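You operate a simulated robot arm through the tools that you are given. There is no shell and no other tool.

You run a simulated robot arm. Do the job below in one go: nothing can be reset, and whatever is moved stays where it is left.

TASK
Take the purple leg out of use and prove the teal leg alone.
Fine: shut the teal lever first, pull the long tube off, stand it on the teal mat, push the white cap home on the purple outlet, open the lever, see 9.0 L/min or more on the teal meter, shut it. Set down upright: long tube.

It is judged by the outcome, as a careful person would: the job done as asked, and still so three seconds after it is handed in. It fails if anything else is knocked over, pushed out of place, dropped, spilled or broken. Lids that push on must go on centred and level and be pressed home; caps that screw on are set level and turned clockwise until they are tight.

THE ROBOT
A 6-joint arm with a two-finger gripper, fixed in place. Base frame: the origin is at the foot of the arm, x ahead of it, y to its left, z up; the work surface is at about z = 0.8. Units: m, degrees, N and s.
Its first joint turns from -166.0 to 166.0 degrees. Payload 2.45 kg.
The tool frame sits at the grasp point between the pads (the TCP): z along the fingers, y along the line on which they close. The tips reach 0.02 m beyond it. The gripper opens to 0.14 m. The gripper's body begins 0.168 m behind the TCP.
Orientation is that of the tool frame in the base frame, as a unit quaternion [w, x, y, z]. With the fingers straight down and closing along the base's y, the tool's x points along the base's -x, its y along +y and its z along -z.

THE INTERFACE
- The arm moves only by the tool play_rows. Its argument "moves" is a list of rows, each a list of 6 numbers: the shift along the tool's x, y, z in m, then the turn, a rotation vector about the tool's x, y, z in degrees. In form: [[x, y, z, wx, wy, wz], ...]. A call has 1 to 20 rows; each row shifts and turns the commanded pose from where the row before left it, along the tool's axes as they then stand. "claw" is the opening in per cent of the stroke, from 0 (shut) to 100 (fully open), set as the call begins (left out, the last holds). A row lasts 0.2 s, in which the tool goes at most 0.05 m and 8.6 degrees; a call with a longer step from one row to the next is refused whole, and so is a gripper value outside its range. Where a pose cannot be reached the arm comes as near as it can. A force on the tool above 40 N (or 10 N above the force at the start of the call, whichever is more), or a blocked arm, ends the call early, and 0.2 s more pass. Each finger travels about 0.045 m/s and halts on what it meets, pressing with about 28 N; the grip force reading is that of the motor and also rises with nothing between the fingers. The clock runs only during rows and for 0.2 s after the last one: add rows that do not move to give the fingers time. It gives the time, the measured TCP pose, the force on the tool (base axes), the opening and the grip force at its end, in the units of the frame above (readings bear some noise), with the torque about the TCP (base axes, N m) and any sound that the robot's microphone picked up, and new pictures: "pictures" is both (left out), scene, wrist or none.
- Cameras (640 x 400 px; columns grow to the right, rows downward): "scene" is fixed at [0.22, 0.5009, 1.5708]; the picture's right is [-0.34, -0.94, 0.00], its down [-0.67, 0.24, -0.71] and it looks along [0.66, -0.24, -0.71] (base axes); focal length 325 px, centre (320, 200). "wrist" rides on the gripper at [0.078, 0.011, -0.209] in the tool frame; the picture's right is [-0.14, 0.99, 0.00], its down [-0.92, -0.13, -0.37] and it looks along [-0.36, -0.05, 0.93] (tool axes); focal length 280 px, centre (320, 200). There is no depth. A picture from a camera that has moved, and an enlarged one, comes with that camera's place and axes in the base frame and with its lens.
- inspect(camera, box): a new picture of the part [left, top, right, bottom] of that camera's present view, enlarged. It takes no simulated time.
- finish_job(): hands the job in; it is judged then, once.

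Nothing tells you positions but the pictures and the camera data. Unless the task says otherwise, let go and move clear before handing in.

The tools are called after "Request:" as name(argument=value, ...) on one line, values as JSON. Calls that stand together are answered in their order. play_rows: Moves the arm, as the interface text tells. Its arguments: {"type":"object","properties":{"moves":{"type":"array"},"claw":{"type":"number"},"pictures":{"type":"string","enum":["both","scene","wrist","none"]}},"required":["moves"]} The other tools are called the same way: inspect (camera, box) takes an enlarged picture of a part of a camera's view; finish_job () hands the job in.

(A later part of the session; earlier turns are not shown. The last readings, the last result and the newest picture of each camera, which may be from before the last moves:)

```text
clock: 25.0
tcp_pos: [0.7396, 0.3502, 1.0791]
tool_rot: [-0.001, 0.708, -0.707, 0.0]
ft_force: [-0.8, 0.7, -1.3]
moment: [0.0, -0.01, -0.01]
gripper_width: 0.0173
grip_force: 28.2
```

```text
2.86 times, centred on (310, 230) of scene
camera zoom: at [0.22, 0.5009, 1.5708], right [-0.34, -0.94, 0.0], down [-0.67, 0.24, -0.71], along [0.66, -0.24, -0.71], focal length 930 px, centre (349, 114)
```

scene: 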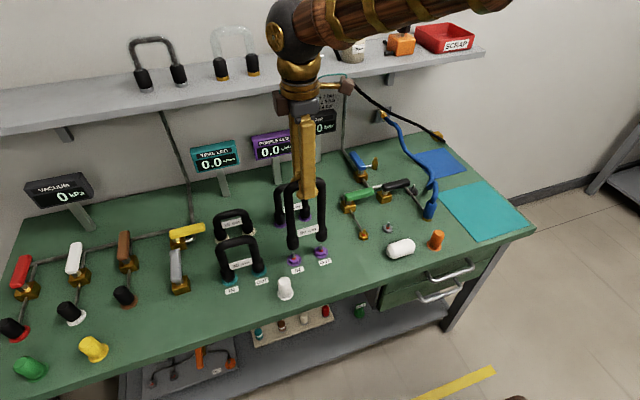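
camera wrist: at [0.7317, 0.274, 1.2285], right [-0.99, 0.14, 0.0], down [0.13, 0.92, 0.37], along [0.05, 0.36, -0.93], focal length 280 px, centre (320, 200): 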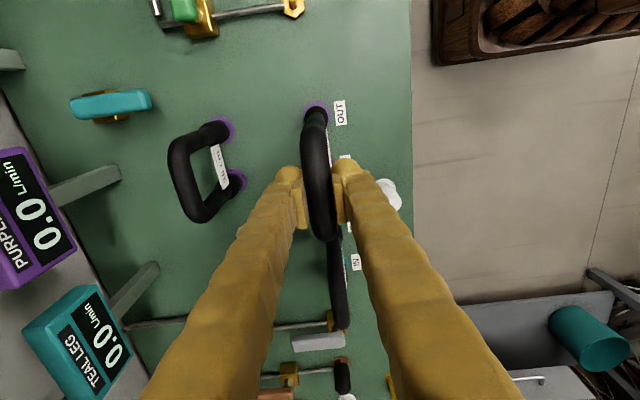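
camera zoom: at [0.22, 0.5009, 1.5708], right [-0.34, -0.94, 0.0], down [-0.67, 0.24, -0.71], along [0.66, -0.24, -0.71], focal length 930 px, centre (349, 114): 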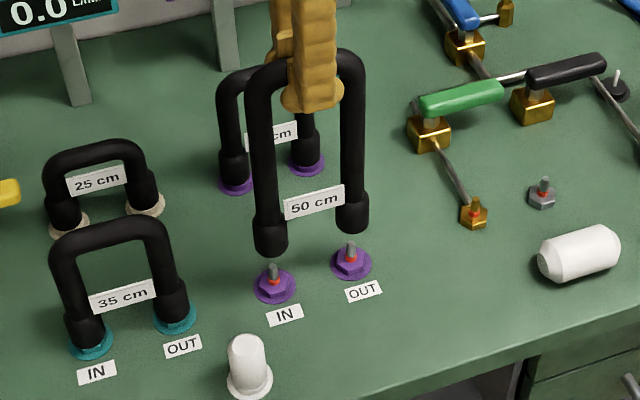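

The long tube is completely off both purple nipples and hangs straight. I'll raise it and carry it over to the teal mat.

Request:
play_rows(moves=[[0, 0, -0.04, 0, 0, 0], [0, 0, -0.045, 0, 0, 0], [0, 0, -0.045, 0, 0, 0], [0.015, 0.0012, 0, 0, 0, 0], [0.03, 0.0012, 0, 0, 0, 0], [0.038, 0.0012, 0, 0, 0, 0], [0.038, 0.0012, 0, 0, 0, 0], [0.038, 0.0012, 0, 0, 0, 0], [0.038, 0.0012, 0, 0, 0, 0], [0.038, 0.0012, 0, 0, 0, 0], [0.038, 0.0012, 0, 0, 0, 0], [0.038, 0.0012, 0, 0, 0, 0], [0.038, 0.0012, 0, 0, 0, 0], [0.038, 0.0012, 0, 0, 0, 0], [0.038, 0.0012, 0, 0, 0, 0], [0.038, 0.0012, 0, 0, 0, 0], [0.038, 0.0012, 0, 0, 0, 0], [0.038, 0.0012, 0, 0, 0, 0], [0.03, 0.0012, 0, 0, 0, 0], [0.015, 0, 0, 0, 0, 0]], pictures="both")

```text
clock: 29.2
tcp_pos: [0.7219, -0.2331, 1.2103]
tool_rot: [0.0, 0.707, -0.707, -0.001]
ft_force: [0.2, -0.4, -2.0]
moment: [-0.02, -0.01, 0.0]
gripper_width: 0.0175
grip_force: 27.3
camera wrist: at [0.7122, -0.3115, 1.4179], right [-0.99, 0.14, 0.0], down [0.13, 0.92, 0.37], along [0.05, 0.37, -0.93], focal length 280 px, centre (320, 200)
```

scene: 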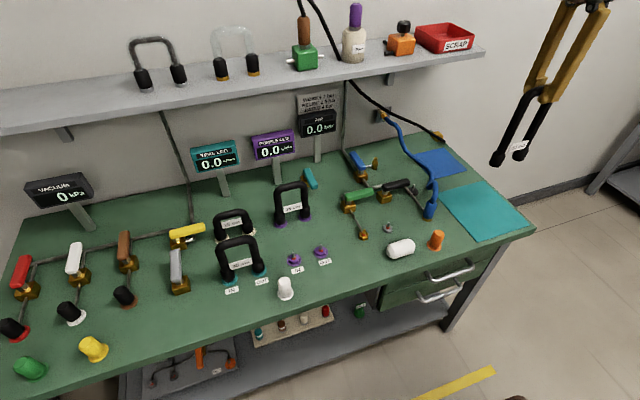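
wrist: 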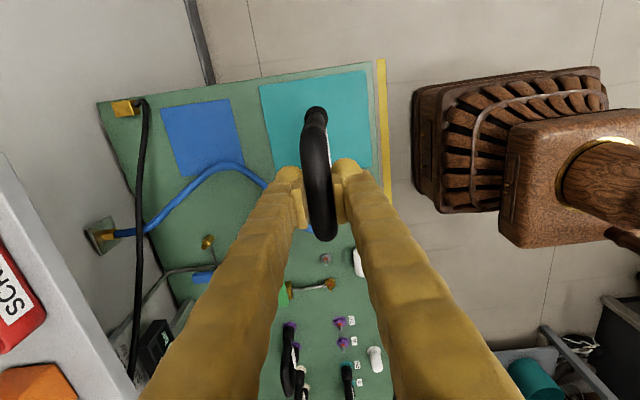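

The tube hangs over the centre of the teal mat (mat ≈ x 0.61–0.83, y −0.335 to −0.14). I'll lower it to about 2 cm above the mat.

Request:
play_rows(moves=[[0, 0, 0.02, 0, 0, 0], [0, 0, 0.035, 0, 0, 0], [0, 0, 0.04, 0, 0, 0], [0, 0, 0.04, 0, 0, 0], [0, 0, 0.03, 0, 0, 0], [0, 0, 0.01, 0, 0, 0], [0, 0, 0, 0, 0, 0], [0, 0, 0, 0, 0, 0]], pictures="both")

Request:
inspect(camera="scene", box=[420, 120, 560, 260])

```text
clock: 31.0
tcp_pos: [0.7194, -0.2341, 1.0355]
tool_rot: [0.0, 0.707, -0.707, 0.001]
ft_force: [1.0, 0.1, -1.5]
moment: [-0.01, -0.01, 0.01]
gripper_width: 0.0175
grip_force: 28.5
camera wrist: at [0.7099, -0.3119, 1.2427], right [-0.99, 0.14, 0.0], down [0.13, 0.92, 0.37], along [0.05, 0.36, -0.93], focal length 280 px, centre (320, 200)
```

scene: 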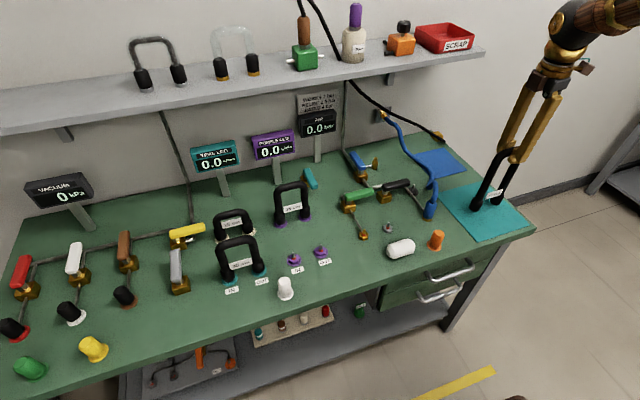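
wrist: 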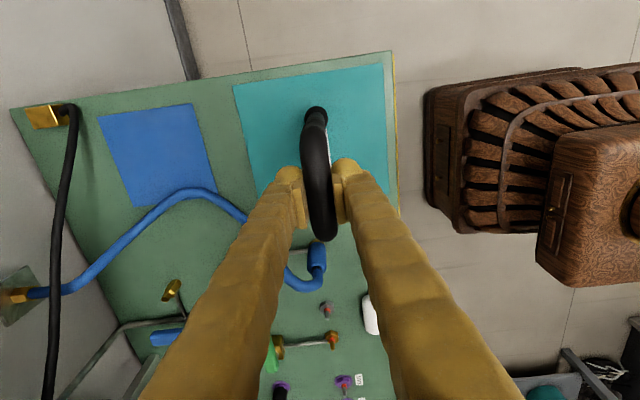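

```text
2.86 times, centred on (490, 190) of scene
camera zoom: at [0.22, 0.5009, 1.5708], right [-0.34, -0.94, 0.0], down [-0.67, 0.24, -0.71], along [0.66, -0.24, -0.71], focal length 930 px, centre (-166, 229)
```

zoom: 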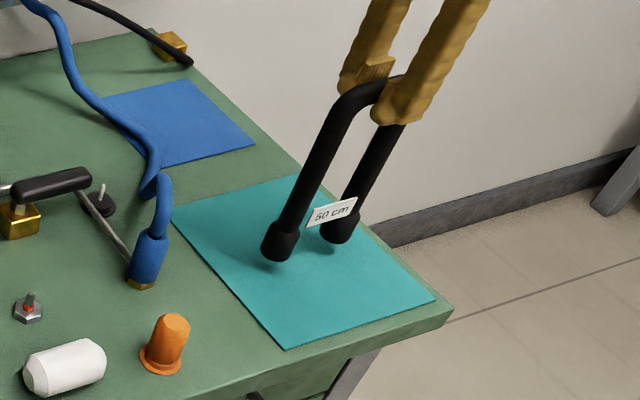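

The tube is upright about 2 cm above the mat, well inside it. Lowering in small steps until contact.

Request:
play_rows(moves=[[0, 0, 0.005, 0, 0, 0], [0, 0, 0.005, 0, 0, 0], [0, 0, 0.004, 0, 0, 0], [0, 0, 0, 0, 0, 0]], pictures="none")

Request:
inspect(camera="scene", box=[440, 150, 540, 250])

```text
clock: 32.0
tcp_pos: [0.7191, -0.2336, 1.0224]
tool_rot: [0.0, -0.707, 0.707, 0.0]
ft_force: [0.8, -0.3, -0.4]
moment: [0.02, -0.03, 0.04]
gripper_width: 0.0172
grip_force: 28.3
```

```text
4.00 times, centred on (490, 200) of scene
camera zoom: at [0.22, 0.5009, 1.5708], right [-0.34, -0.94, 0.0], down [-0.67, 0.24, -0.71], along [0.66, -0.24, -0.71], focal length 1302 px, centre (-360, 200)
```

zoom: 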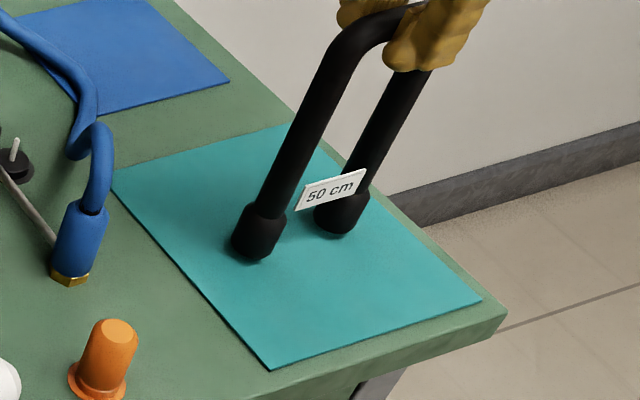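

Request:
play_rows(moves=[[0, 0, 0.003, 0, 0, 0], [0, 0, 0.003, 0, 0, 0], [0, 0, 0, 0, 0, 0]], pictures="none")

```text
clock: 32.8
tcp_pos: [0.7202, -0.2339, 1.0135]
tool_rot: [0.0, 0.707, -0.707, 0.0]
ft_force: [-0.6, 0.1, -1.8]
moment: [-0.03, 0.01, -0.03]
gripper_width: 0.0177
grip_force: 27.7
```

Request:
inspect(camera="scene", box=[440, 150, 540, 250])

Request:
play_rows(moves=[[0, 0, 0.002, 0, 0, 0], [0, 0, 0.002, 0, 0, 0], [0, 0, 0, 0, 0, 0]], pictures="none")

```text
4.00 times, centred on (490, 200) of scene
camera zoom: at [0.22, 0.5009, 1.5708], right [-0.34, -0.94, 0.0], down [-0.67, 0.24, -0.71], along [0.66, -0.24, -0.71], focal length 1302 px, centre (-360, 200)
```

zoom: 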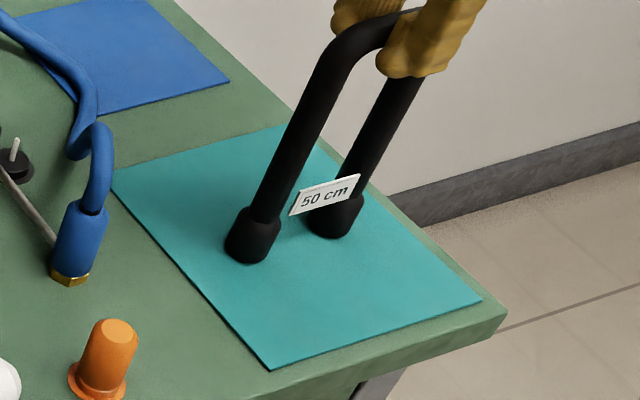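

```text
clock: 33.6
tcp_pos: [0.7203, -0.2339, 1.0133]
tool_rot: [0.0, -0.707, 0.707, -0.002]
ft_force: [-2.5, -2.1, 33.4]
moment: [-0.02, -0.01, -0.02]
gripper_width: 0.0175
grip_force: 28.1
```

Firm contact (33 N). I'll ease up until the load is just relieved before letting go.

Request:
play_rows(moves=[[0, 0, -0.002, 0, 0, 0], [0, 0, 0, 0, 0, 0]], pictures="none")

```text
clock: 34.2
tcp_pos: [0.7191, -0.2336, 1.0132]
tool_rot: [0.0, 0.707, -0.707, 0.0]
ft_force: [1.8, -1.3, 20.4]
moment: [-0.01, -0.05, 0.0]
gripper_width: 0.0175
grip_force: 27.9
```

Request:
play_rows(moves=[[0, 0, -0.002, 0, 0, 0], [0, 0, 0, 0, 0, 0]], pictures="none")

```text
clock: 34.8
tcp_pos: [0.7189, -0.2356, 1.0136]
tool_rot: [0.001, 0.707, -0.707, -0.001]
ft_force: [-0.3, 0.4, -2.0]
moment: [-0.01, 0.0, -0.01]
gripper_width: 0.0173
grip_force: 28.3
```

Request:
play_rows(moves=[[0, 0, 0.0008, 0, 0, 0], [0, 0, 0, 0, 0, 0], [0, 0, 0, 0, 0, 0]], pictures="both")

```text
clock: 35.6
tcp_pos: [0.7198, -0.2348, 1.0137]
tool_rot: [0.0, -0.707, 0.708, 0.0]
ft_force: [-0.9, 0.2, -0.9]
moment: [0.0, 0.01, -0.01]
gripper_width: 0.0176
grip_force: 28.3
camera wrist: at [0.7114, -0.312, 1.2212], right [-0.99, 0.14, 0.0], down [0.13, 0.92, 0.37], along [0.05, 0.37, -0.93], focal length 280 px, centre (320, 200)
```

scene: 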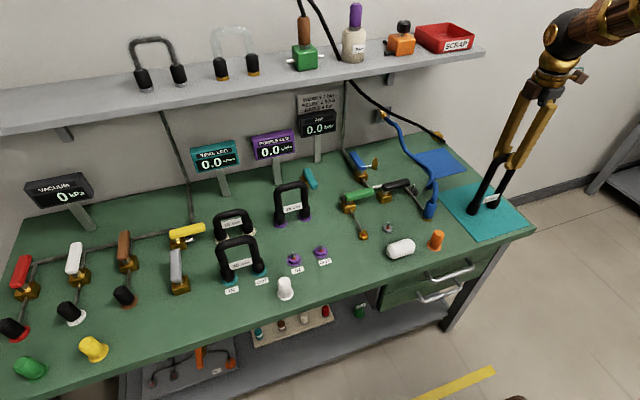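
wrist: 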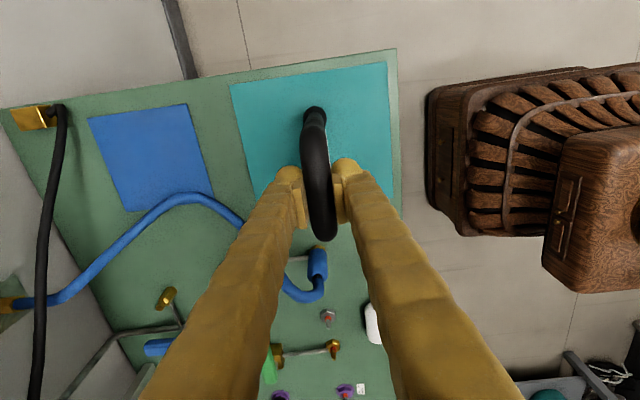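

The tube is essentially resting on the mat. I'll lower a last fraction of a millimetre and open the fingers slowly while holding still.

Request:
play_rows(moves=[[0, 0, 0.0008, 0, 0, 0], [0, 0, 0, 0, 0, 0]], pictures="none")

Request:
play_rows(moves=[[0, 0, 0, 0, 0, 0], [0, 0, 0, 0, 0, 0], [0, 0, 0, 0, 0, 0]], claw=15, pictures="none")

Request:
play_rows(moves=[[0, 0, 0, 0, 0, 0], [0, 0, 0, 0, 0, 0], [0, 0, 0, 0, 0, 0]], claw=40, pictures="both")

```text
clock: 36.2
tcp_pos: [0.7191, -0.2344, 1.0123]
tool_rot: [0.001, 0.707, -0.707, 0.0]
ft_force: [-0.2, 0.9, 1.2]
moment: [0.02, 0.03, 0.02]
gripper_width: 0.0173
grip_force: 27.8
```

```text
clock: 37.0
tcp_pos: [0.7195, -0.2336, 1.0131]
tool_rot: [0.001, 0.708, -0.707, 0.0]
ft_force: [0.3, -0.1, 0.2]
moment: [0.0, -0.03, 0.0]
gripper_width: 0.0211
grip_force: 0.3
```

```text
clock: 37.8
tcp_pos: [0.7203, -0.2345, 1.0128]
tool_rot: [0.0, 0.708, -0.707, 0.0]
ft_force: [0.0, -0.1, 1.2]
moment: [0.0, -0.02, -0.01]
gripper_width: 0.056
grip_force: 0.1
camera wrist: at [0.7107, -0.312, 1.2208], right [-0.99, 0.14, 0.0], down [0.13, 0.92, 0.37], along [0.05, 0.36, -0.93], focal length 280 px, centre (320, 200)
```

scene: 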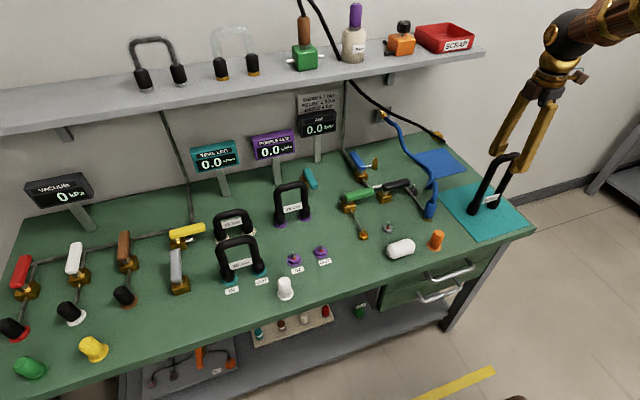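
wrist: 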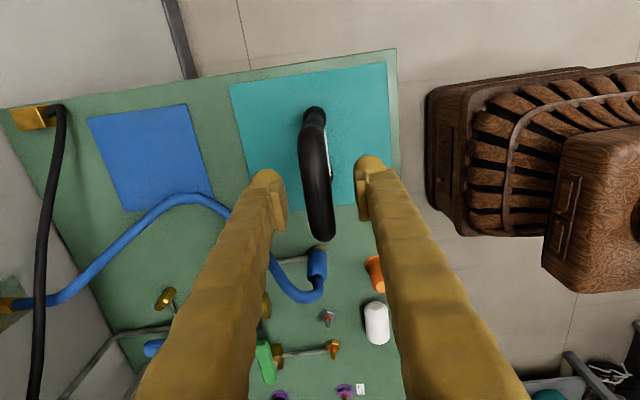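

The long tube stands free and upright on the teal mat. I'll rise straight up clear of it and go back toward the white cap.

Request:
play_rows(moves=[[0, 0, -0.01, 0, 0, 0], [0, 0, -0.02, 0, 0, 0], [0, 0, -0.04, 0, 0, 0], [0, 0, -0.045, 0, 0, 0], [0, 0, -0.045, 0, 0, 0], [-0.03, 0.003, 0, 0, 0, 0], [-0.045, 0.004, 0, 0, 0, 0], [-0.045, 0.004, 0, 0, 0, 0], [-0.045, 0.004, 0, 0, 0, 0], [-0.045, 0.004, 0, 0, 0, 0], [-0.045, 0.004, 0, 0, 0, 0], [-0.045, 0.004, 0, 0, 0, 0], [-0.045, 0.004, 0, 0, 0, 0], [-0.045, 0.004, 0, 0, 0, 0], [-0.045, 0.004, 0, 0, 0, 0], [-0.045, 0.004, 0, 0, 0, 0], [-0.045, 0.004, 0, 0, 0, 0], [-0.045, 0.004, 0, 0, 0, 0], [-0.03, 0.004, 0, 0, 0, 0], [0, 0, 0, 0, 0, 0]], pictures="both")

Request:
inspect(camera="scene", box=[420, 130, 560, 260])

```text
clock: 42.0
tcp_pos: [0.6644, 0.3654, 1.1756]
tool_rot: [0.0, -0.707, 0.707, 0.001]
ft_force: [0.5, 0.1, 0.1]
moment: [0.03, -0.01, 0.0]
gripper_width: 0.056
grip_force: 0.1
camera wrist: at [0.6554, 0.2877, 1.3825], right [-0.99, 0.14, 0.0], down [0.13, 0.92, 0.37], along [0.05, 0.36, -0.93], focal length 280 px, centre (320, 200)
```

scene: 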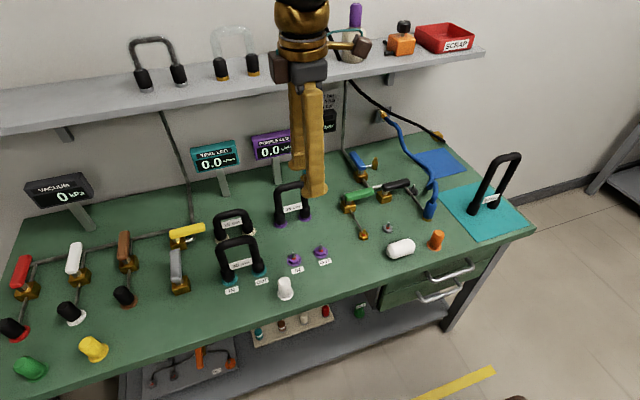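
wrist: 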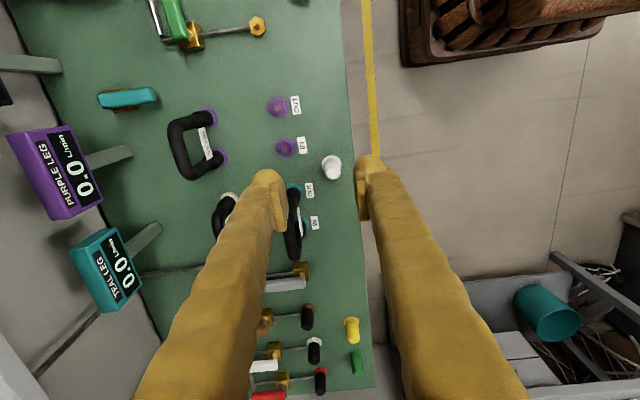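

```text
3.08 times, centred on (490, 195) of scene
camera zoom: at [0.22, 0.5009, 1.5708], right [-0.34, -0.94, 0.0], down [-0.67, 0.24, -0.71], along [0.66, -0.24, -0.71], focal length 1001 px, centre (-203, 215)
```

zoom: 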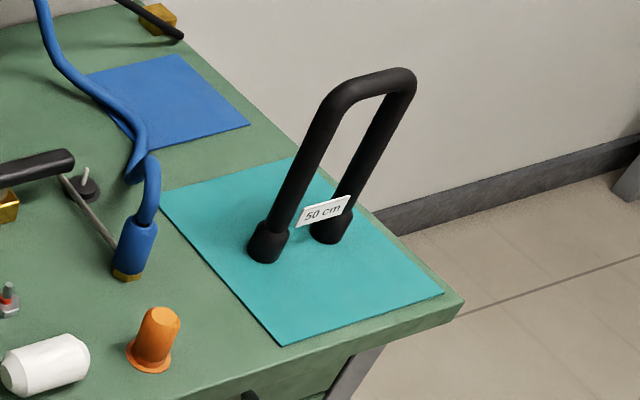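

The long tube stays upright on the mat. Now I'll measure the purple OUT port and the white cap precisely from the wrist camera.

Request:
inspect(camera="wrist", box=[240, 80, 370, 190])

Request:
inspect(camera="scene", box=[270, 230, 350, 310])

```text
3.64 times, centred on (305, 135) of wrist
camera zoom: at [0.6554, 0.2877, 1.3825], right [-0.99, 0.14, 0.0], down [0.13, 0.92, 0.37], along [0.05, 0.36, -0.93], focal length 1020 px, centre (374, 436)
```

zoom: 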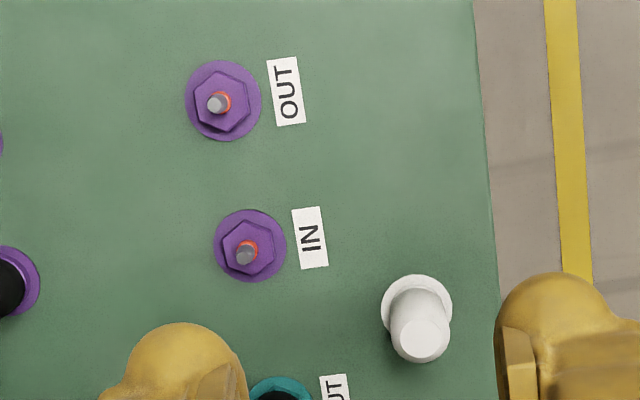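

```text
5.00 times, centred on (310, 270) of scene
camera zoom: at [0.22, 0.5009, 1.5708], right [-0.34, -0.94, 0.0], down [-0.67, 0.24, -0.71], along [0.66, -0.24, -0.71], focal length 1627 px, centre (370, -150)
```

zoom: 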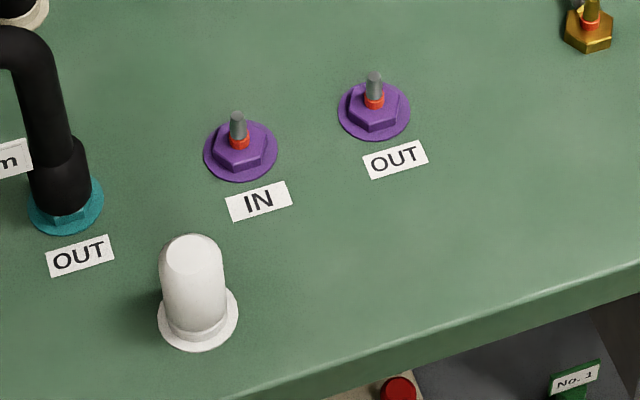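

The OUT nipple axis is about (0.7415, 0.3105) and the cap about (0.652, 0.441), roughly 6 cm tall. To calibrate, I'll hover over the OUT port and compare it with the tool axis.

Request:
play_rows(moves=[[0.00915, -0.01285, 0.0376, 0, 0, 0], [0.00915, -0.01285, 0.0376, 0, 0, 0], [0.00915, -0.01285, 0.0376, 0, 0, 0], [0.00915, -0.01285, 0.0376, 0, 0, 0], [0.00915, -0.01285, 0.0376, 0, 0, 0], [0.00915, -0.01285, 0.0376, 0, 0, 0], [0, 0, 0, 0, 0, 0], [0, 0, 0, 0, 0, 0]], pictures="wrist")

Request:
inspect(camera="wrist", box=[260, 100, 380, 220])

```text
clock: 43.8
tcp_pos: [0.74, 0.3121, 0.9464]
tool_rot: [0.0, -0.707, 0.707, 0.0]
ft_force: [-0.1, -0.1, 0.6]
moment: [-0.03, -0.03, -0.01]
gripper_width: 0.0561
grip_force: 0.1
camera wrist: at [0.7308, 0.2347, 1.154], right [-0.99, 0.14, 0.0], down [0.13, 0.92, 0.37], along [0.05, 0.36, -0.93], focal length 280 px, centre (320, 200)
```

wrist: 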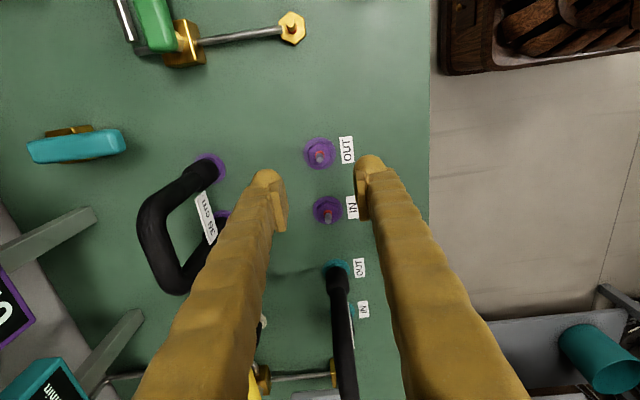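

```text
3.33 times, centred on (320, 160) of wrist
camera zoom: at [0.7308, 0.2347, 1.154], right [-0.99, 0.14, 0.0], down [0.13, 0.92, 0.37], along [0.05, 0.36, -0.93], focal length 935 px, centre (320, 333)
```

zoom: 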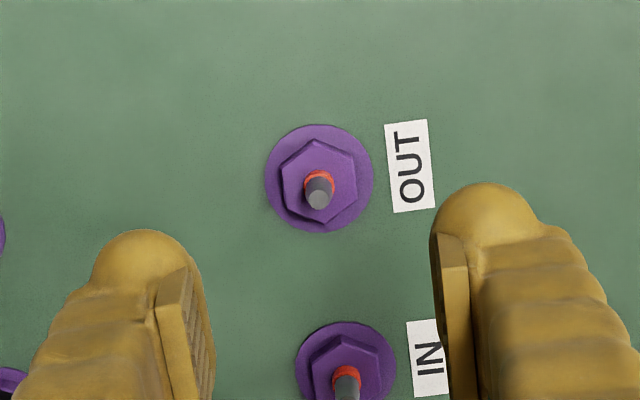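

The tool axis is within 1 mm of the OUT nipple axis, so this is my reference for placing. Now I'll go up and over to the white cap by the measured offset.

Request:
play_rows(moves=[[0, 0, -0.03, 0, 0, 0], [0, 0, -0.03, 0, 0, 0], [-0.0325, 0.0226, 0, 0, 0, 0], [-0.0325, 0.0226, 0, 0, 0, 0], [-0.0325, 0.0226, 0, 0, 0, 0], [-0.0325, 0.0227, 0, 0, 0, 0], [0, 0, 0.03, 0, 0, 0], [0, 0, 0.03, 0, 0, 0], [0, 0, 0, 0, 0, 0], [0, 0, 0, 0, 0, 0]], pictures="wrist")

Request:
inspect(camera="wrist", box=[260, 100, 380, 220])

```text
clock: 46.0
tcp_pos: [0.6509, 0.4401, 0.9486]
tool_rot: [0.0, -0.707, 0.707, 0.0]
ft_force: [0.5, 0.8, 0.5]
moment: [-0.03, -0.03, 0.05]
gripper_width: 0.0561
grip_force: 0.1
camera wrist: at [0.6421, 0.3629, 1.157], right [-0.99, 0.14, 0.0], down [0.13, 0.92, 0.37], along [0.05, 0.36, -0.93], focal length 280 px, centre (320, 200)
```

wrist: 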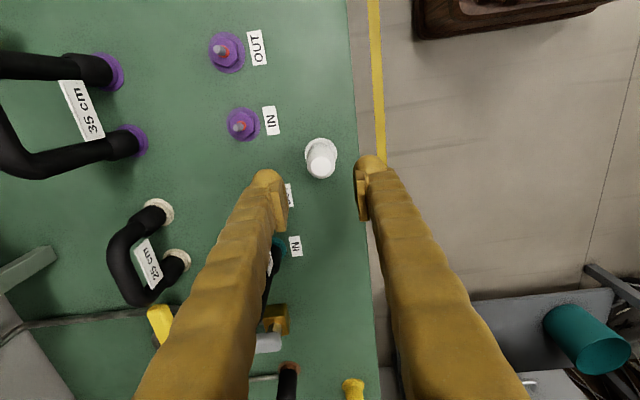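

```text
3.33 times, centred on (320, 160) of wrist
camera zoom: at [0.6421, 0.3629, 1.157], right [-0.99, 0.14, 0.0], down [0.13, 0.92, 0.37], along [0.05, 0.36, -0.93], focal length 935 px, centre (320, 333)
```

zoom: 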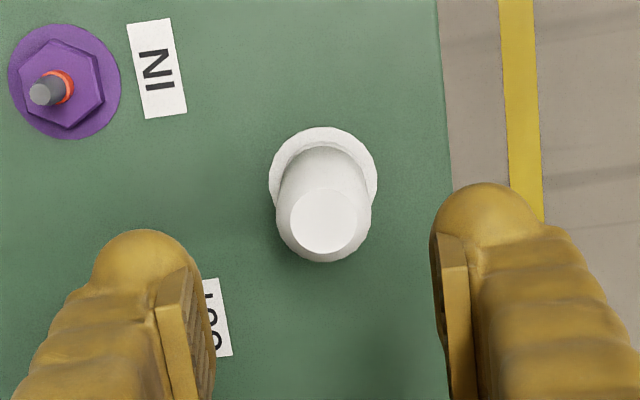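

The cap is aligned within about 1 mm of the tool axis. I'll make a tiny correction and descend to grip its body above the flange.

Request:
play_rows(moves=[[-0.0005, 0.0012, 0.03, 0, 0, 0], [0, 0, 0.035, 0, 0, 0], [0, 0, 0.03, 0, 0, 0], [0, 0, 0.0125, 0, 0, 0], [0, 0, 0, 0, 0, 0]], pictures="both")

Request:
inspect(camera="scene", box=[240, 220, 340, 320])

```text
clock: 47.2
tcp_pos: [0.6529, 0.4422, 0.8386]
tool_rot: [0.0, 0.707, -0.707, 0.0]
ft_force: [-0.5, 0.7, -0.5]
moment: [-0.01, 0.01, 0.01]
gripper_width: 0.0563
grip_force: 0.0
camera wrist: at [0.6433, 0.3651, 1.047], right [-0.99, 0.14, 0.0], down [0.13, 0.92, 0.37], along [0.05, 0.36, -0.93], focal length 280 px, centre (320, 200)
```

scene: 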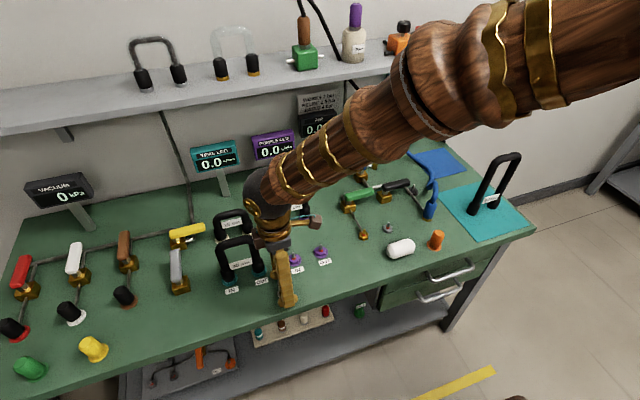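
wrist: 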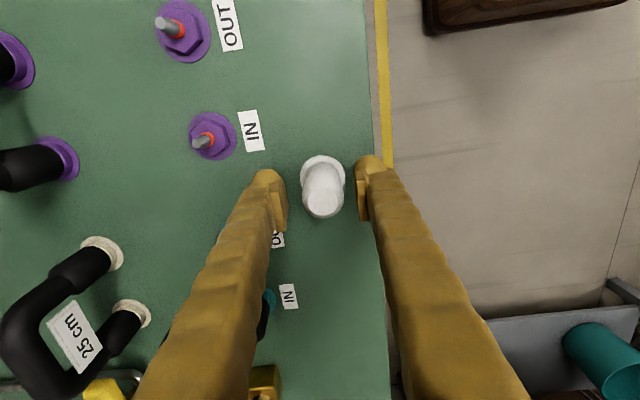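

```text
4.00 times, centred on (290, 270) of scene
camera zoom: at [0.22, 0.5009, 1.5708], right [-0.34, -0.94, 0.0], down [-0.67, 0.24, -0.71], along [0.66, -0.24, -0.71], focal length 1302 px, centre (440, -80)
```

zoom: 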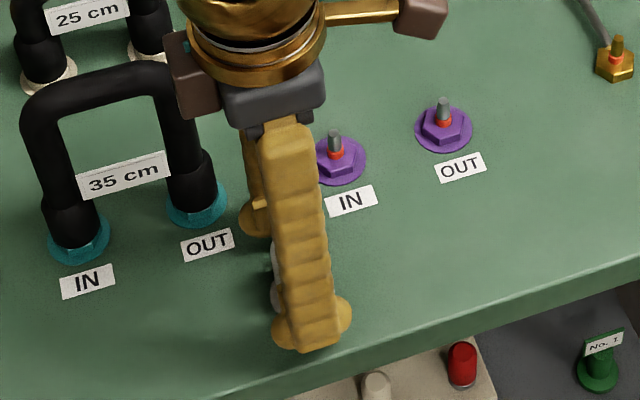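

The cap sits between the fingers, with everything else clear. Closing now.

Request:
play_rows(moves=[[0, 0, 0, 0, 0, 0], [0, 0, 0, 0, 0, 0], [0, 0, 0, 0, 0, 0], [0, 0, 0, 0, 0, 0], [0, 0, 0, 0, 0, 0]], claw=0, pictures="wrist")

Request:
inspect(camera="wrist", box=[260, 120, 380, 240])

```text
clock: 48.4
tcp_pos: [0.6529, 0.443, 0.8381]
tool_rot: [0.0, 0.707, -0.707, 0.0]
ft_force: [0.2, 0.1, 0.9]
moment: [0.04, -0.01, 0.01]
gripper_width: 0.0304
grip_force: 28.0
camera wrist: at [0.6433, 0.3651, 1.0471], right [-0.99, 0.14, 0.0], down [0.13, 0.92, 0.37], along [0.05, 0.36, -0.93], focal length 280 px, centre (320, 200)
```

wrist: 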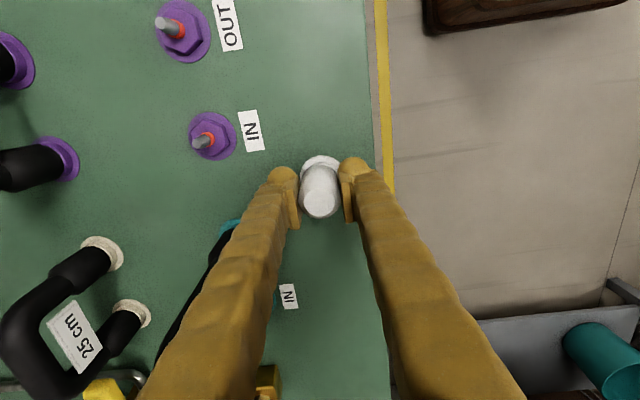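

```text
3.33 times, centred on (320, 180) of wrist
camera zoom: at [0.6433, 0.3651, 1.0471], right [-0.99, 0.14, 0.0], down [0.13, 0.92, 0.37], along [0.05, 0.36, -0.93], focal length 935 px, centre (320, 267)
```

zoom: 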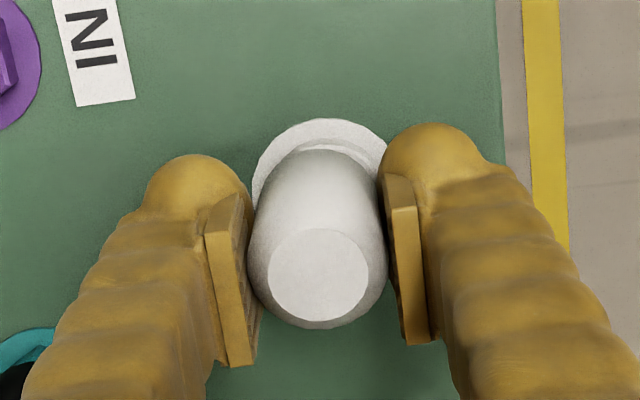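

The cap is held (28 N, 30 mm wide). I'll lift it 7 cm and carry it over the purple OUT nipple, then check the alignment with the scene camera.

Request:
play_rows(moves=[[0, 0, -0.01, 0, 0, 0], [0, 0, -0.03, 0, 0, 0], [0, 0, -0.03, 0, 0, 0], [0.0255, -0.0183, 0, 0, 0, 0], [0.0255, -0.0183, 0, 0, 0, 0], [0.0255, -0.0183, 0, 0, 0, 0], [0.0255, -0.0184, 0, 0, 0, 0], [0.0255, -0.0184, 0, 0, 0, 0], [0, 0, 0, 0, 0, 0], [0, 0, 0, 0, 0, 0]], pictures="both")

Request:
inspect(camera="scene", box=[295, 215, 345, 265])

Request:
inspect(camera="wrist", box=[270, 120, 370, 220])

```text
clock: 50.6
tcp_pos: [0.7411, 0.3114, 0.9109]
tool_rot: [0.0, 0.708, -0.707, 0.0]
ft_force: [0.3, -0.1, -1.1]
moment: [-0.02, 0.0, 0.02]
gripper_width: 0.0302
grip_force: 28.2
camera wrist: at [0.7312, 0.235, 1.1186], right [-0.99, 0.14, 0.0], down [0.13, 0.92, 0.37], along [0.05, 0.36, -0.93], focal length 280 px, centre (320, 200)
```

scene: 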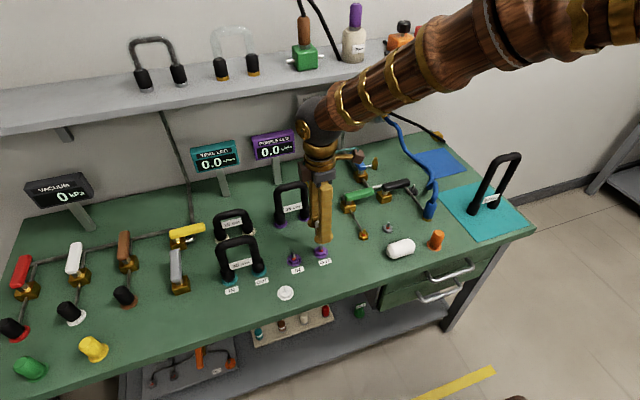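
wrist: 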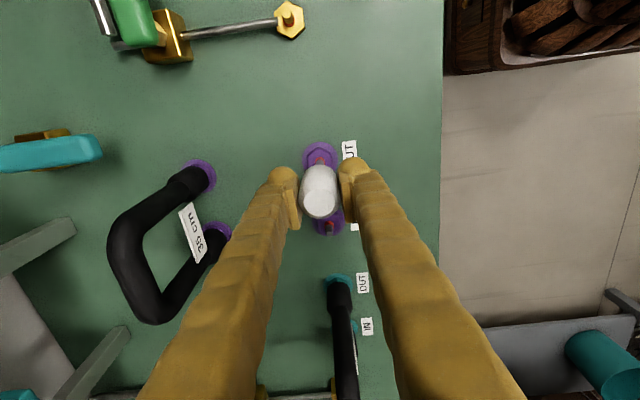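

```text
8.00 times, centred on (320, 240) of scene
camera zoom: at [0.22, 0.5009, 1.5708], right [-0.34, -0.94, 0.0], down [-0.67, 0.24, -0.71], along [0.66, -0.24, -0.71], focal length 2604 px, centre (320, -120)
```

zoom: 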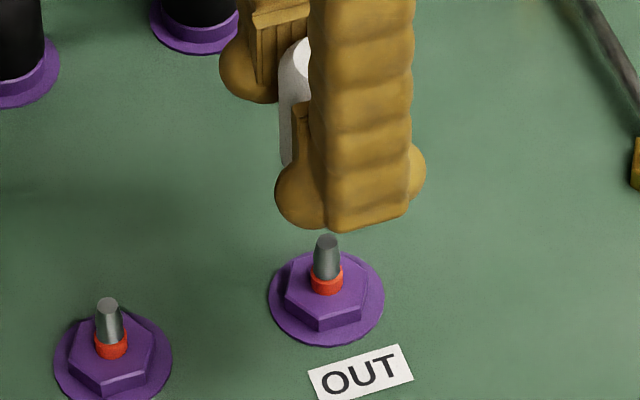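

```text
4.00 times, centred on (320, 170) of wrist
camera zoom: at [0.7312, 0.235, 1.1186], right [-0.99, 0.14, 0.0], down [0.13, 0.92, 0.37], along [0.05, 0.36, -0.93], focal length 1122 px, centre (320, 320)
```

zoom: 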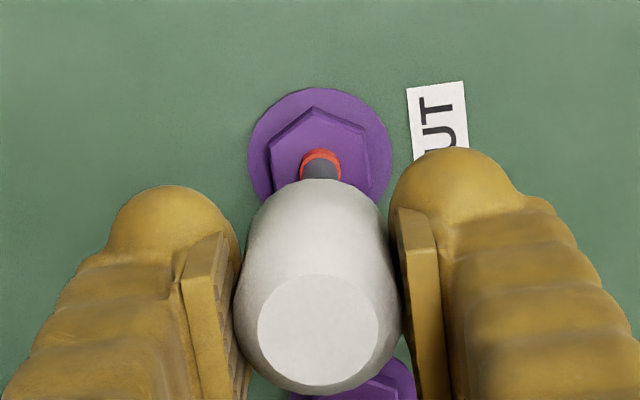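

The cap came off what looks like a white rest disc that stays on the bench. Let me confirm this.

Request:
inspect(camera="scene", box=[260, 270, 310, 315])

Request:
inspect(camera="scene", box=[290, 190, 350, 250])

```text
8.89 times, centred on (285, 292) of scene
camera zoom: at [0.22, 0.5009, 1.5708], right [-0.34, -0.94, 0.0], down [-0.67, 0.24, -0.71], along [0.66, -0.24, -0.71], focal length 2893 px, centre (631, -622)
```

zoom: 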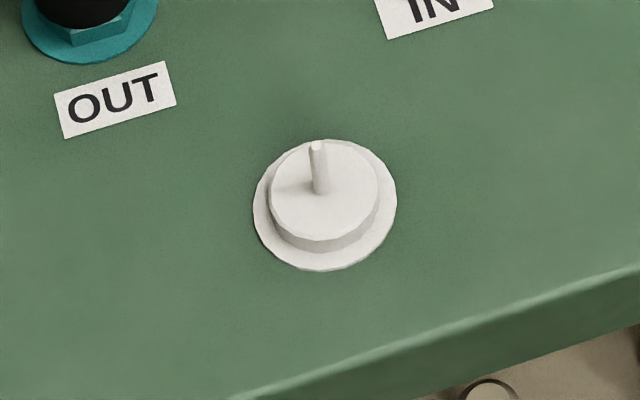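

```text
6.67 times, centred on (320, 220) of scene
camera zoom: at [0.22, 0.5009, 1.5708], right [-0.34, -0.94, 0.0], down [-0.67, 0.24, -0.71], along [0.66, -0.24, -0.71], focal length 2170 px, centre (320, 67)
```

zoom: 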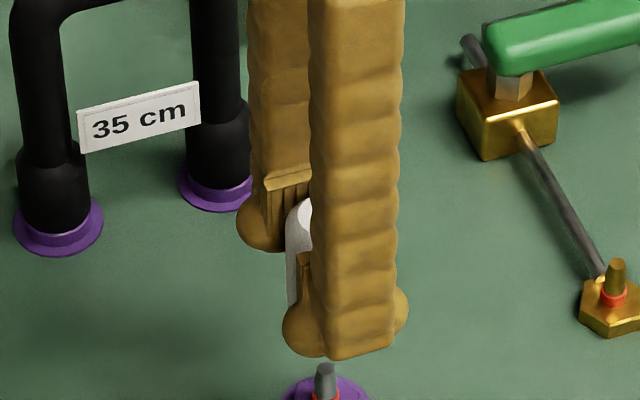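

Yes, it is a peg stand that stays put, so the cap itself is a plain cylinder with a bore. Let me check its alignment with the nipple more closely in the scene view.

Request:
inspect(camera="scene", box=[306, 215, 338, 255])

```text
10.00 times, centred on (322, 235) of scene
camera zoom: at [0.22, 0.5009, 1.5708], right [-0.34, -0.94, 0.0], down [-0.67, 0.24, -0.71], along [0.66, -0.24, -0.71], focal length 3254 px, centre (300, -150)
```

zoom: 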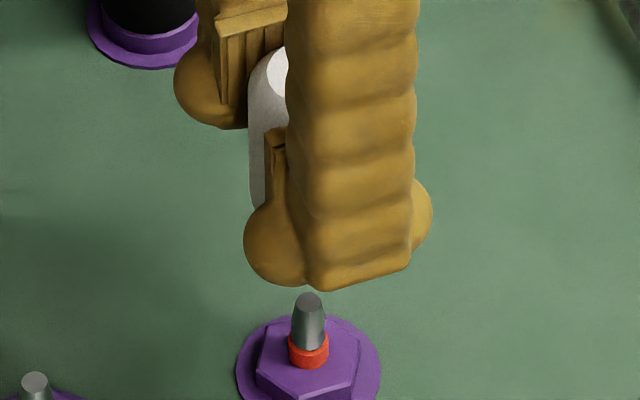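

The cap is within about 1 mm of the nipple axis; I'll correct by 0.6–0.7 mm and lower the cap to just above the nipple tip.

Request:
play_rows(moves=[[0.0007, 0.0006, 0.005, 0, 0, 0], [0, 0, 0.012, 0, 0, 0], [0, 0, 0.01, 0, 0, 0], [0, 0, 0, 0, 0, 0], [0, 0, 0, 0, 0, 0]], pictures="wrist")

Request:
inspect(camera="scene", box=[306, 220, 338, 260])

Request:
inspect(camera="wrist", box=[270, 120, 370, 220])

```text
clock: 51.8
tcp_pos: [0.7402, 0.313, 0.8821]
tool_rot: [0.0, 0.707, -0.707, 0.001]
ft_force: [-0.5, 0.0, 0.1]
moment: [0.0, 0.02, -0.04]
gripper_width: 0.0304
grip_force: 27.6
camera wrist: at [0.7315, 0.2366, 1.091], right [-0.99, 0.14, 0.0], down [0.13, 0.92, 0.37], along [0.05, 0.36, -0.93], focal length 280 px, centre (320, 200)
```

wrist: 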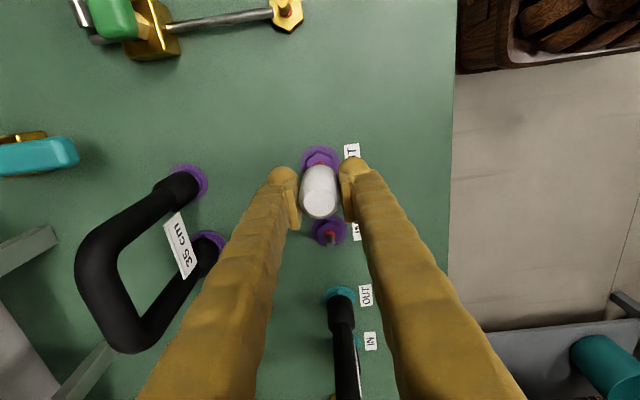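

```text
10.00 times, centred on (322, 240) of scene
camera zoom: at [0.22, 0.5009, 1.5708], right [-0.34, -0.94, 0.0], down [-0.67, 0.24, -0.71], along [0.66, -0.24, -0.71], focal length 3254 px, centre (300, -200)
```

zoom: 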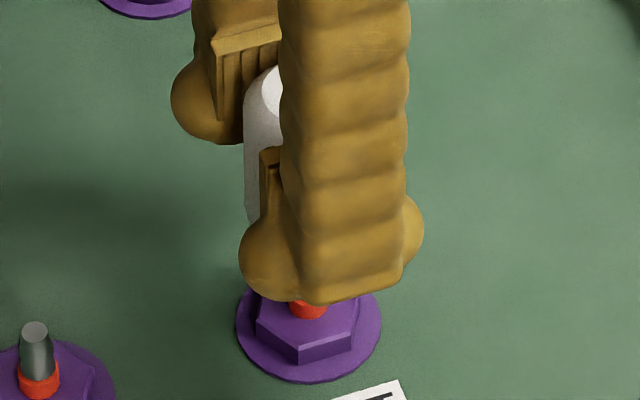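

```text
4.00 times, centred on (320, 170) of wrist
camera zoom: at [0.7315, 0.2366, 1.091], right [-0.99, 0.14, 0.0], down [0.13, 0.92, 0.37], along [0.05, 0.36, -0.93], focal length 1122 px, centre (320, 320)
```

zoom: 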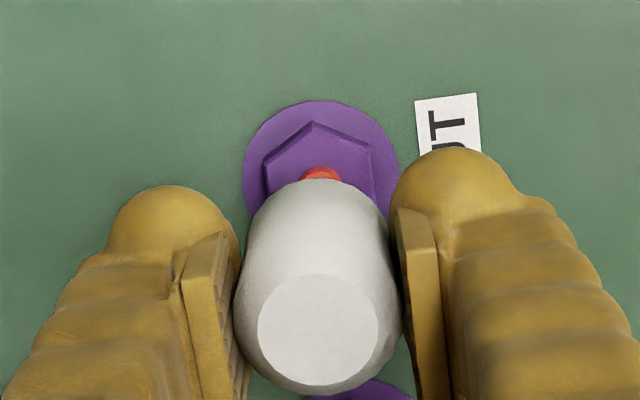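

The cap has drifted about 2.5 mm toward +y relative to the nipple (the reading 0.3130 agrees). I'll check that the arm is settled before correcting.

Request:
play_rows(moves=[[0, 0, 0, 0, 0, 0], [0, 0, 0, 0, 0, 0], [0, 0, 0, 0, 0, 0]], pictures="none")

Request:
inspect(camera="scene", box=[306, 220, 338, 260])

```text
clock: 52.6
tcp_pos: [0.7397, 0.3143, 0.8824]
tool_rot: [0.0, 0.708, -0.707, -0.001]
ft_force: [0.3, 0.3, 0.1]
moment: [-0.03, -0.02, -0.03]
gripper_width: 0.0306
grip_force: 28.3
```

```text
10.00 times, centred on (322, 240) of scene
camera zoom: at [0.22, 0.5009, 1.5708], right [-0.34, -0.94, 0.0], down [-0.67, 0.24, -0.71], along [0.66, -0.24, -0.71], focal length 3254 px, centre (300, -200)
```

zoom: 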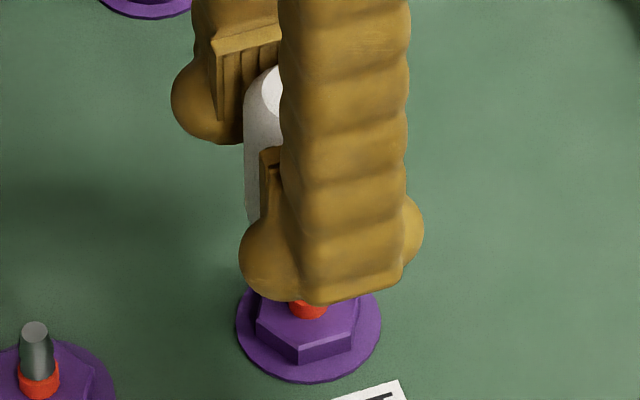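

Request:
play_rows(moves=[[0.0024, 0.0008, 0, 0, 0, 0], [0, 0, 0, 0, 0, 0], [0, 0, 0, 0, 0, 0], [0, 0, 0, 0, 0, 0]], pictures="none")

Request:
inspect(camera="scene", box=[306, 220, 338, 260])

Request:
inspect(camera="wrist", box=[290, 120, 350, 180])

```text
clock: 53.6
tcp_pos: [0.7403, 0.3111, 0.8838]
tool_rot: [0.0, -0.707, 0.707, 0.0]
ft_force: [-0.2, 0.3, -0.2]
moment: [0.01, 0.02, 0.01]
gripper_width: 0.0305
grip_force: 27.7
```

```text
10.00 times, centred on (322, 240) of scene
camera zoom: at [0.22, 0.5009, 1.5708], right [-0.34, -0.94, 0.0], down [-0.67, 0.24, -0.71], along [0.66, -0.24, -0.71], focal length 3254 px, centre (300, -200)
```

zoom: 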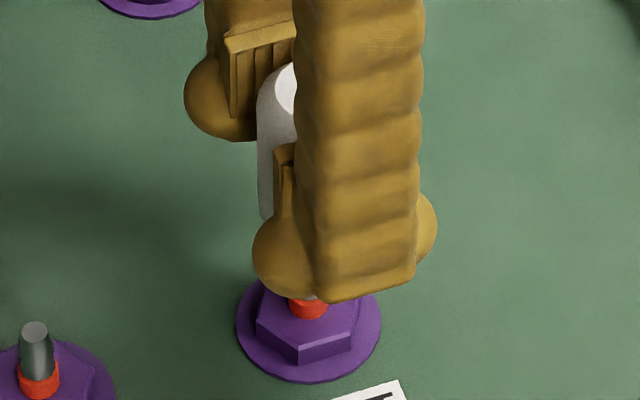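

```text
6.67 times, centred on (320, 150) of wrist
camera zoom: at [0.7309, 0.233, 1.0913], right [-0.99, 0.14, 0.0], down [0.13, 0.92, 0.37], along [0.05, 0.36, -0.93], focal length 1869 px, centre (320, 533)
```

zoom: 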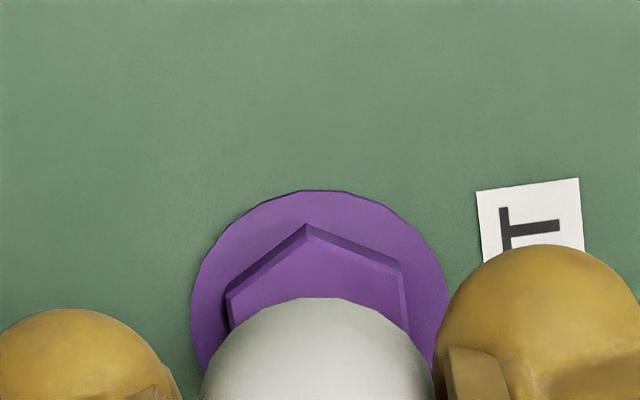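

Request:
play_rows(moves=[[-0.0008, 0, 0, 0, 0, 0], [0, 0, 0, 0, 0, 0], [0, 0, 0, 0, 0, 0], [0, 0, 0, 0, 0, 0]], pictures="none")

Request:
inspect(camera="scene", box=[306, 220, 338, 260])

Request:
inspect(camera="wrist", box=[270, 120, 370, 220])

```text
clock: 54.6
tcp_pos: [0.7397, 0.3099, 0.8821]
tool_rot: [0.0, 0.707, -0.707, 0.0]
ft_force: [0.2, 0.0, 0.0]
moment: [-0.02, -0.01, 0.01]
gripper_width: 0.0306
grip_force: 28.3
```

```text
10.00 times, centred on (322, 240) of scene
camera zoom: at [0.22, 0.5009, 1.5708], right [-0.34, -0.94, 0.0], down [-0.67, 0.24, -0.71], along [0.66, -0.24, -0.71], focal length 3254 px, centre (300, -200)
```

zoom: 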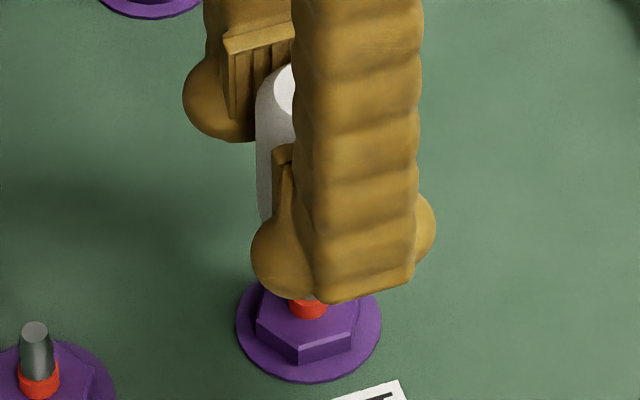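

```text
4.00 times, centred on (320, 170) of wrist
camera zoom: at [0.7311, 0.2333, 1.0909], right [-0.99, 0.14, 0.0], down [0.13, 0.92, 0.37], along [0.05, 0.36, -0.93], focal length 1122 px, centre (320, 320)
```

zoom: 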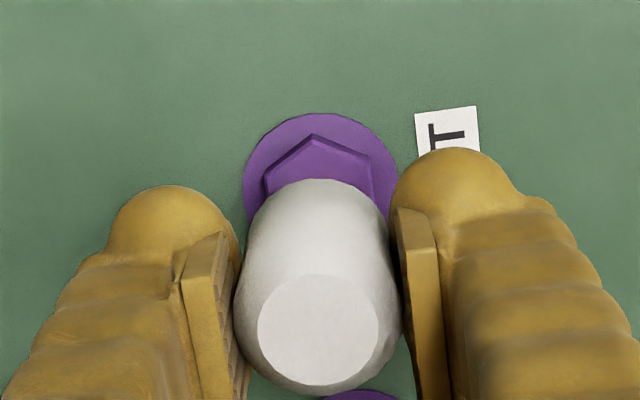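

Alignment is now within about 0.5 mm. I'll go down 12 mm to just above the nipple tip and re-check.

Request:
play_rows(moves=[[-0.0003, 0, 0.004, 0, 0, 0], [0, 0, 0.004, 0, 0, 0], [0, 0, 0.003, 0, 0, 0], [0, 0, 0, 0, 0, 0], [0, 0, 0, 0, 0, 0], [0, 0, 0, 0, 0, 0]], pictures="none")

Request:
inspect(camera="scene", box=[306, 220, 338, 260])

Request:
inspect(camera="wrist", box=[270, 120, 370, 220])

```text
clock: 56.0
tcp_pos: [0.7396, 0.3107, 0.8715]
tool_rot: [0.0, -0.707, 0.707, -0.001]
ft_force: [-0.1, 0.0, -0.3]
moment: [-0.01, -0.07, -0.02]
gripper_width: 0.0304
grip_force: 27.7
```

```text
10.00 times, centred on (322, 240) of scene
camera zoom: at [0.22, 0.5009, 1.5708], right [-0.34, -0.94, 0.0], down [-0.67, 0.24, -0.71], along [0.66, -0.24, -0.71], focal length 3254 px, centre (300, -200)
```

zoom: 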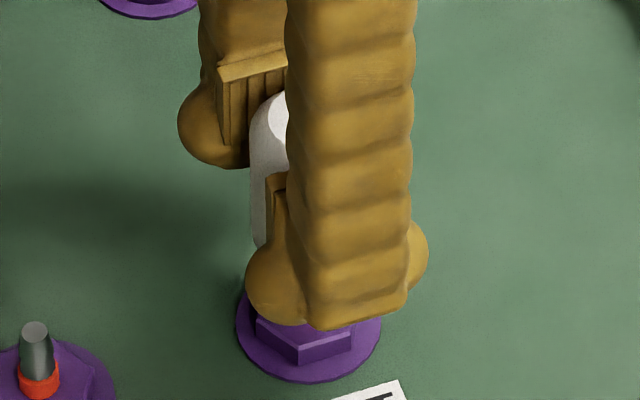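

```text
4.00 times, centred on (320, 170) of wrist
camera zoom: at [0.7314, 0.2349, 1.0796], right [-0.99, 0.14, 0.0], down [0.13, 0.92, 0.37], along [0.05, 0.36, -0.93], focal length 1122 px, centre (320, 320)
```

zoom: 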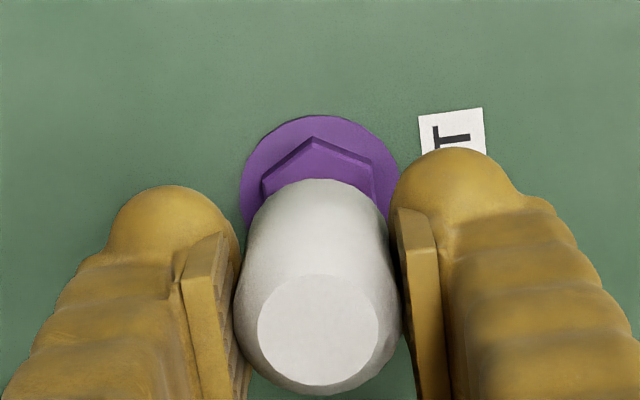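

Request:
play_rows(moves=[[0.001, 0, 0, 0, 0, 0], [0, 0, 0, 0, 0, 0], [0, 0, 0, 0, 0, 0]], pictures="none")

Request:
inspect(camera="scene", box=[306, 220, 338, 260])

```text
clock: 56.8
tcp_pos: [0.7396, 0.3116, 0.8701]
tool_rot: [0.001, 0.707, -0.707, 0.0]
ft_force: [-0.2, 0.3, -0.9]
moment: [0.02, -0.04, 0.01]
gripper_width: 0.0305
grip_force: 28.3
```

```text
10.00 times, centred on (322, 240) of scene
camera zoom: at [0.22, 0.5009, 1.5708], right [-0.34, -0.94, 0.0], down [-0.67, 0.24, -0.71], along [0.66, -0.24, -0.71], focal length 3254 px, centre (300, -200)
```

zoom: 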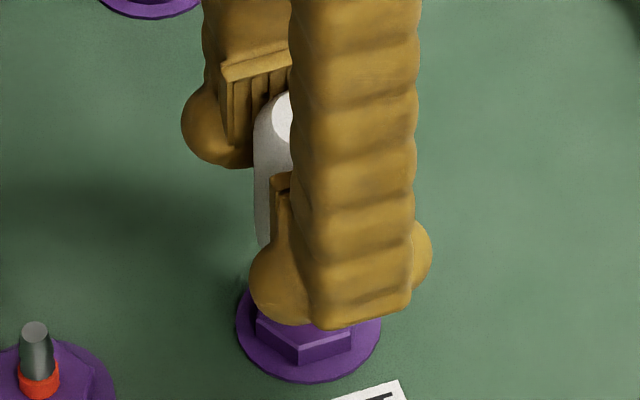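

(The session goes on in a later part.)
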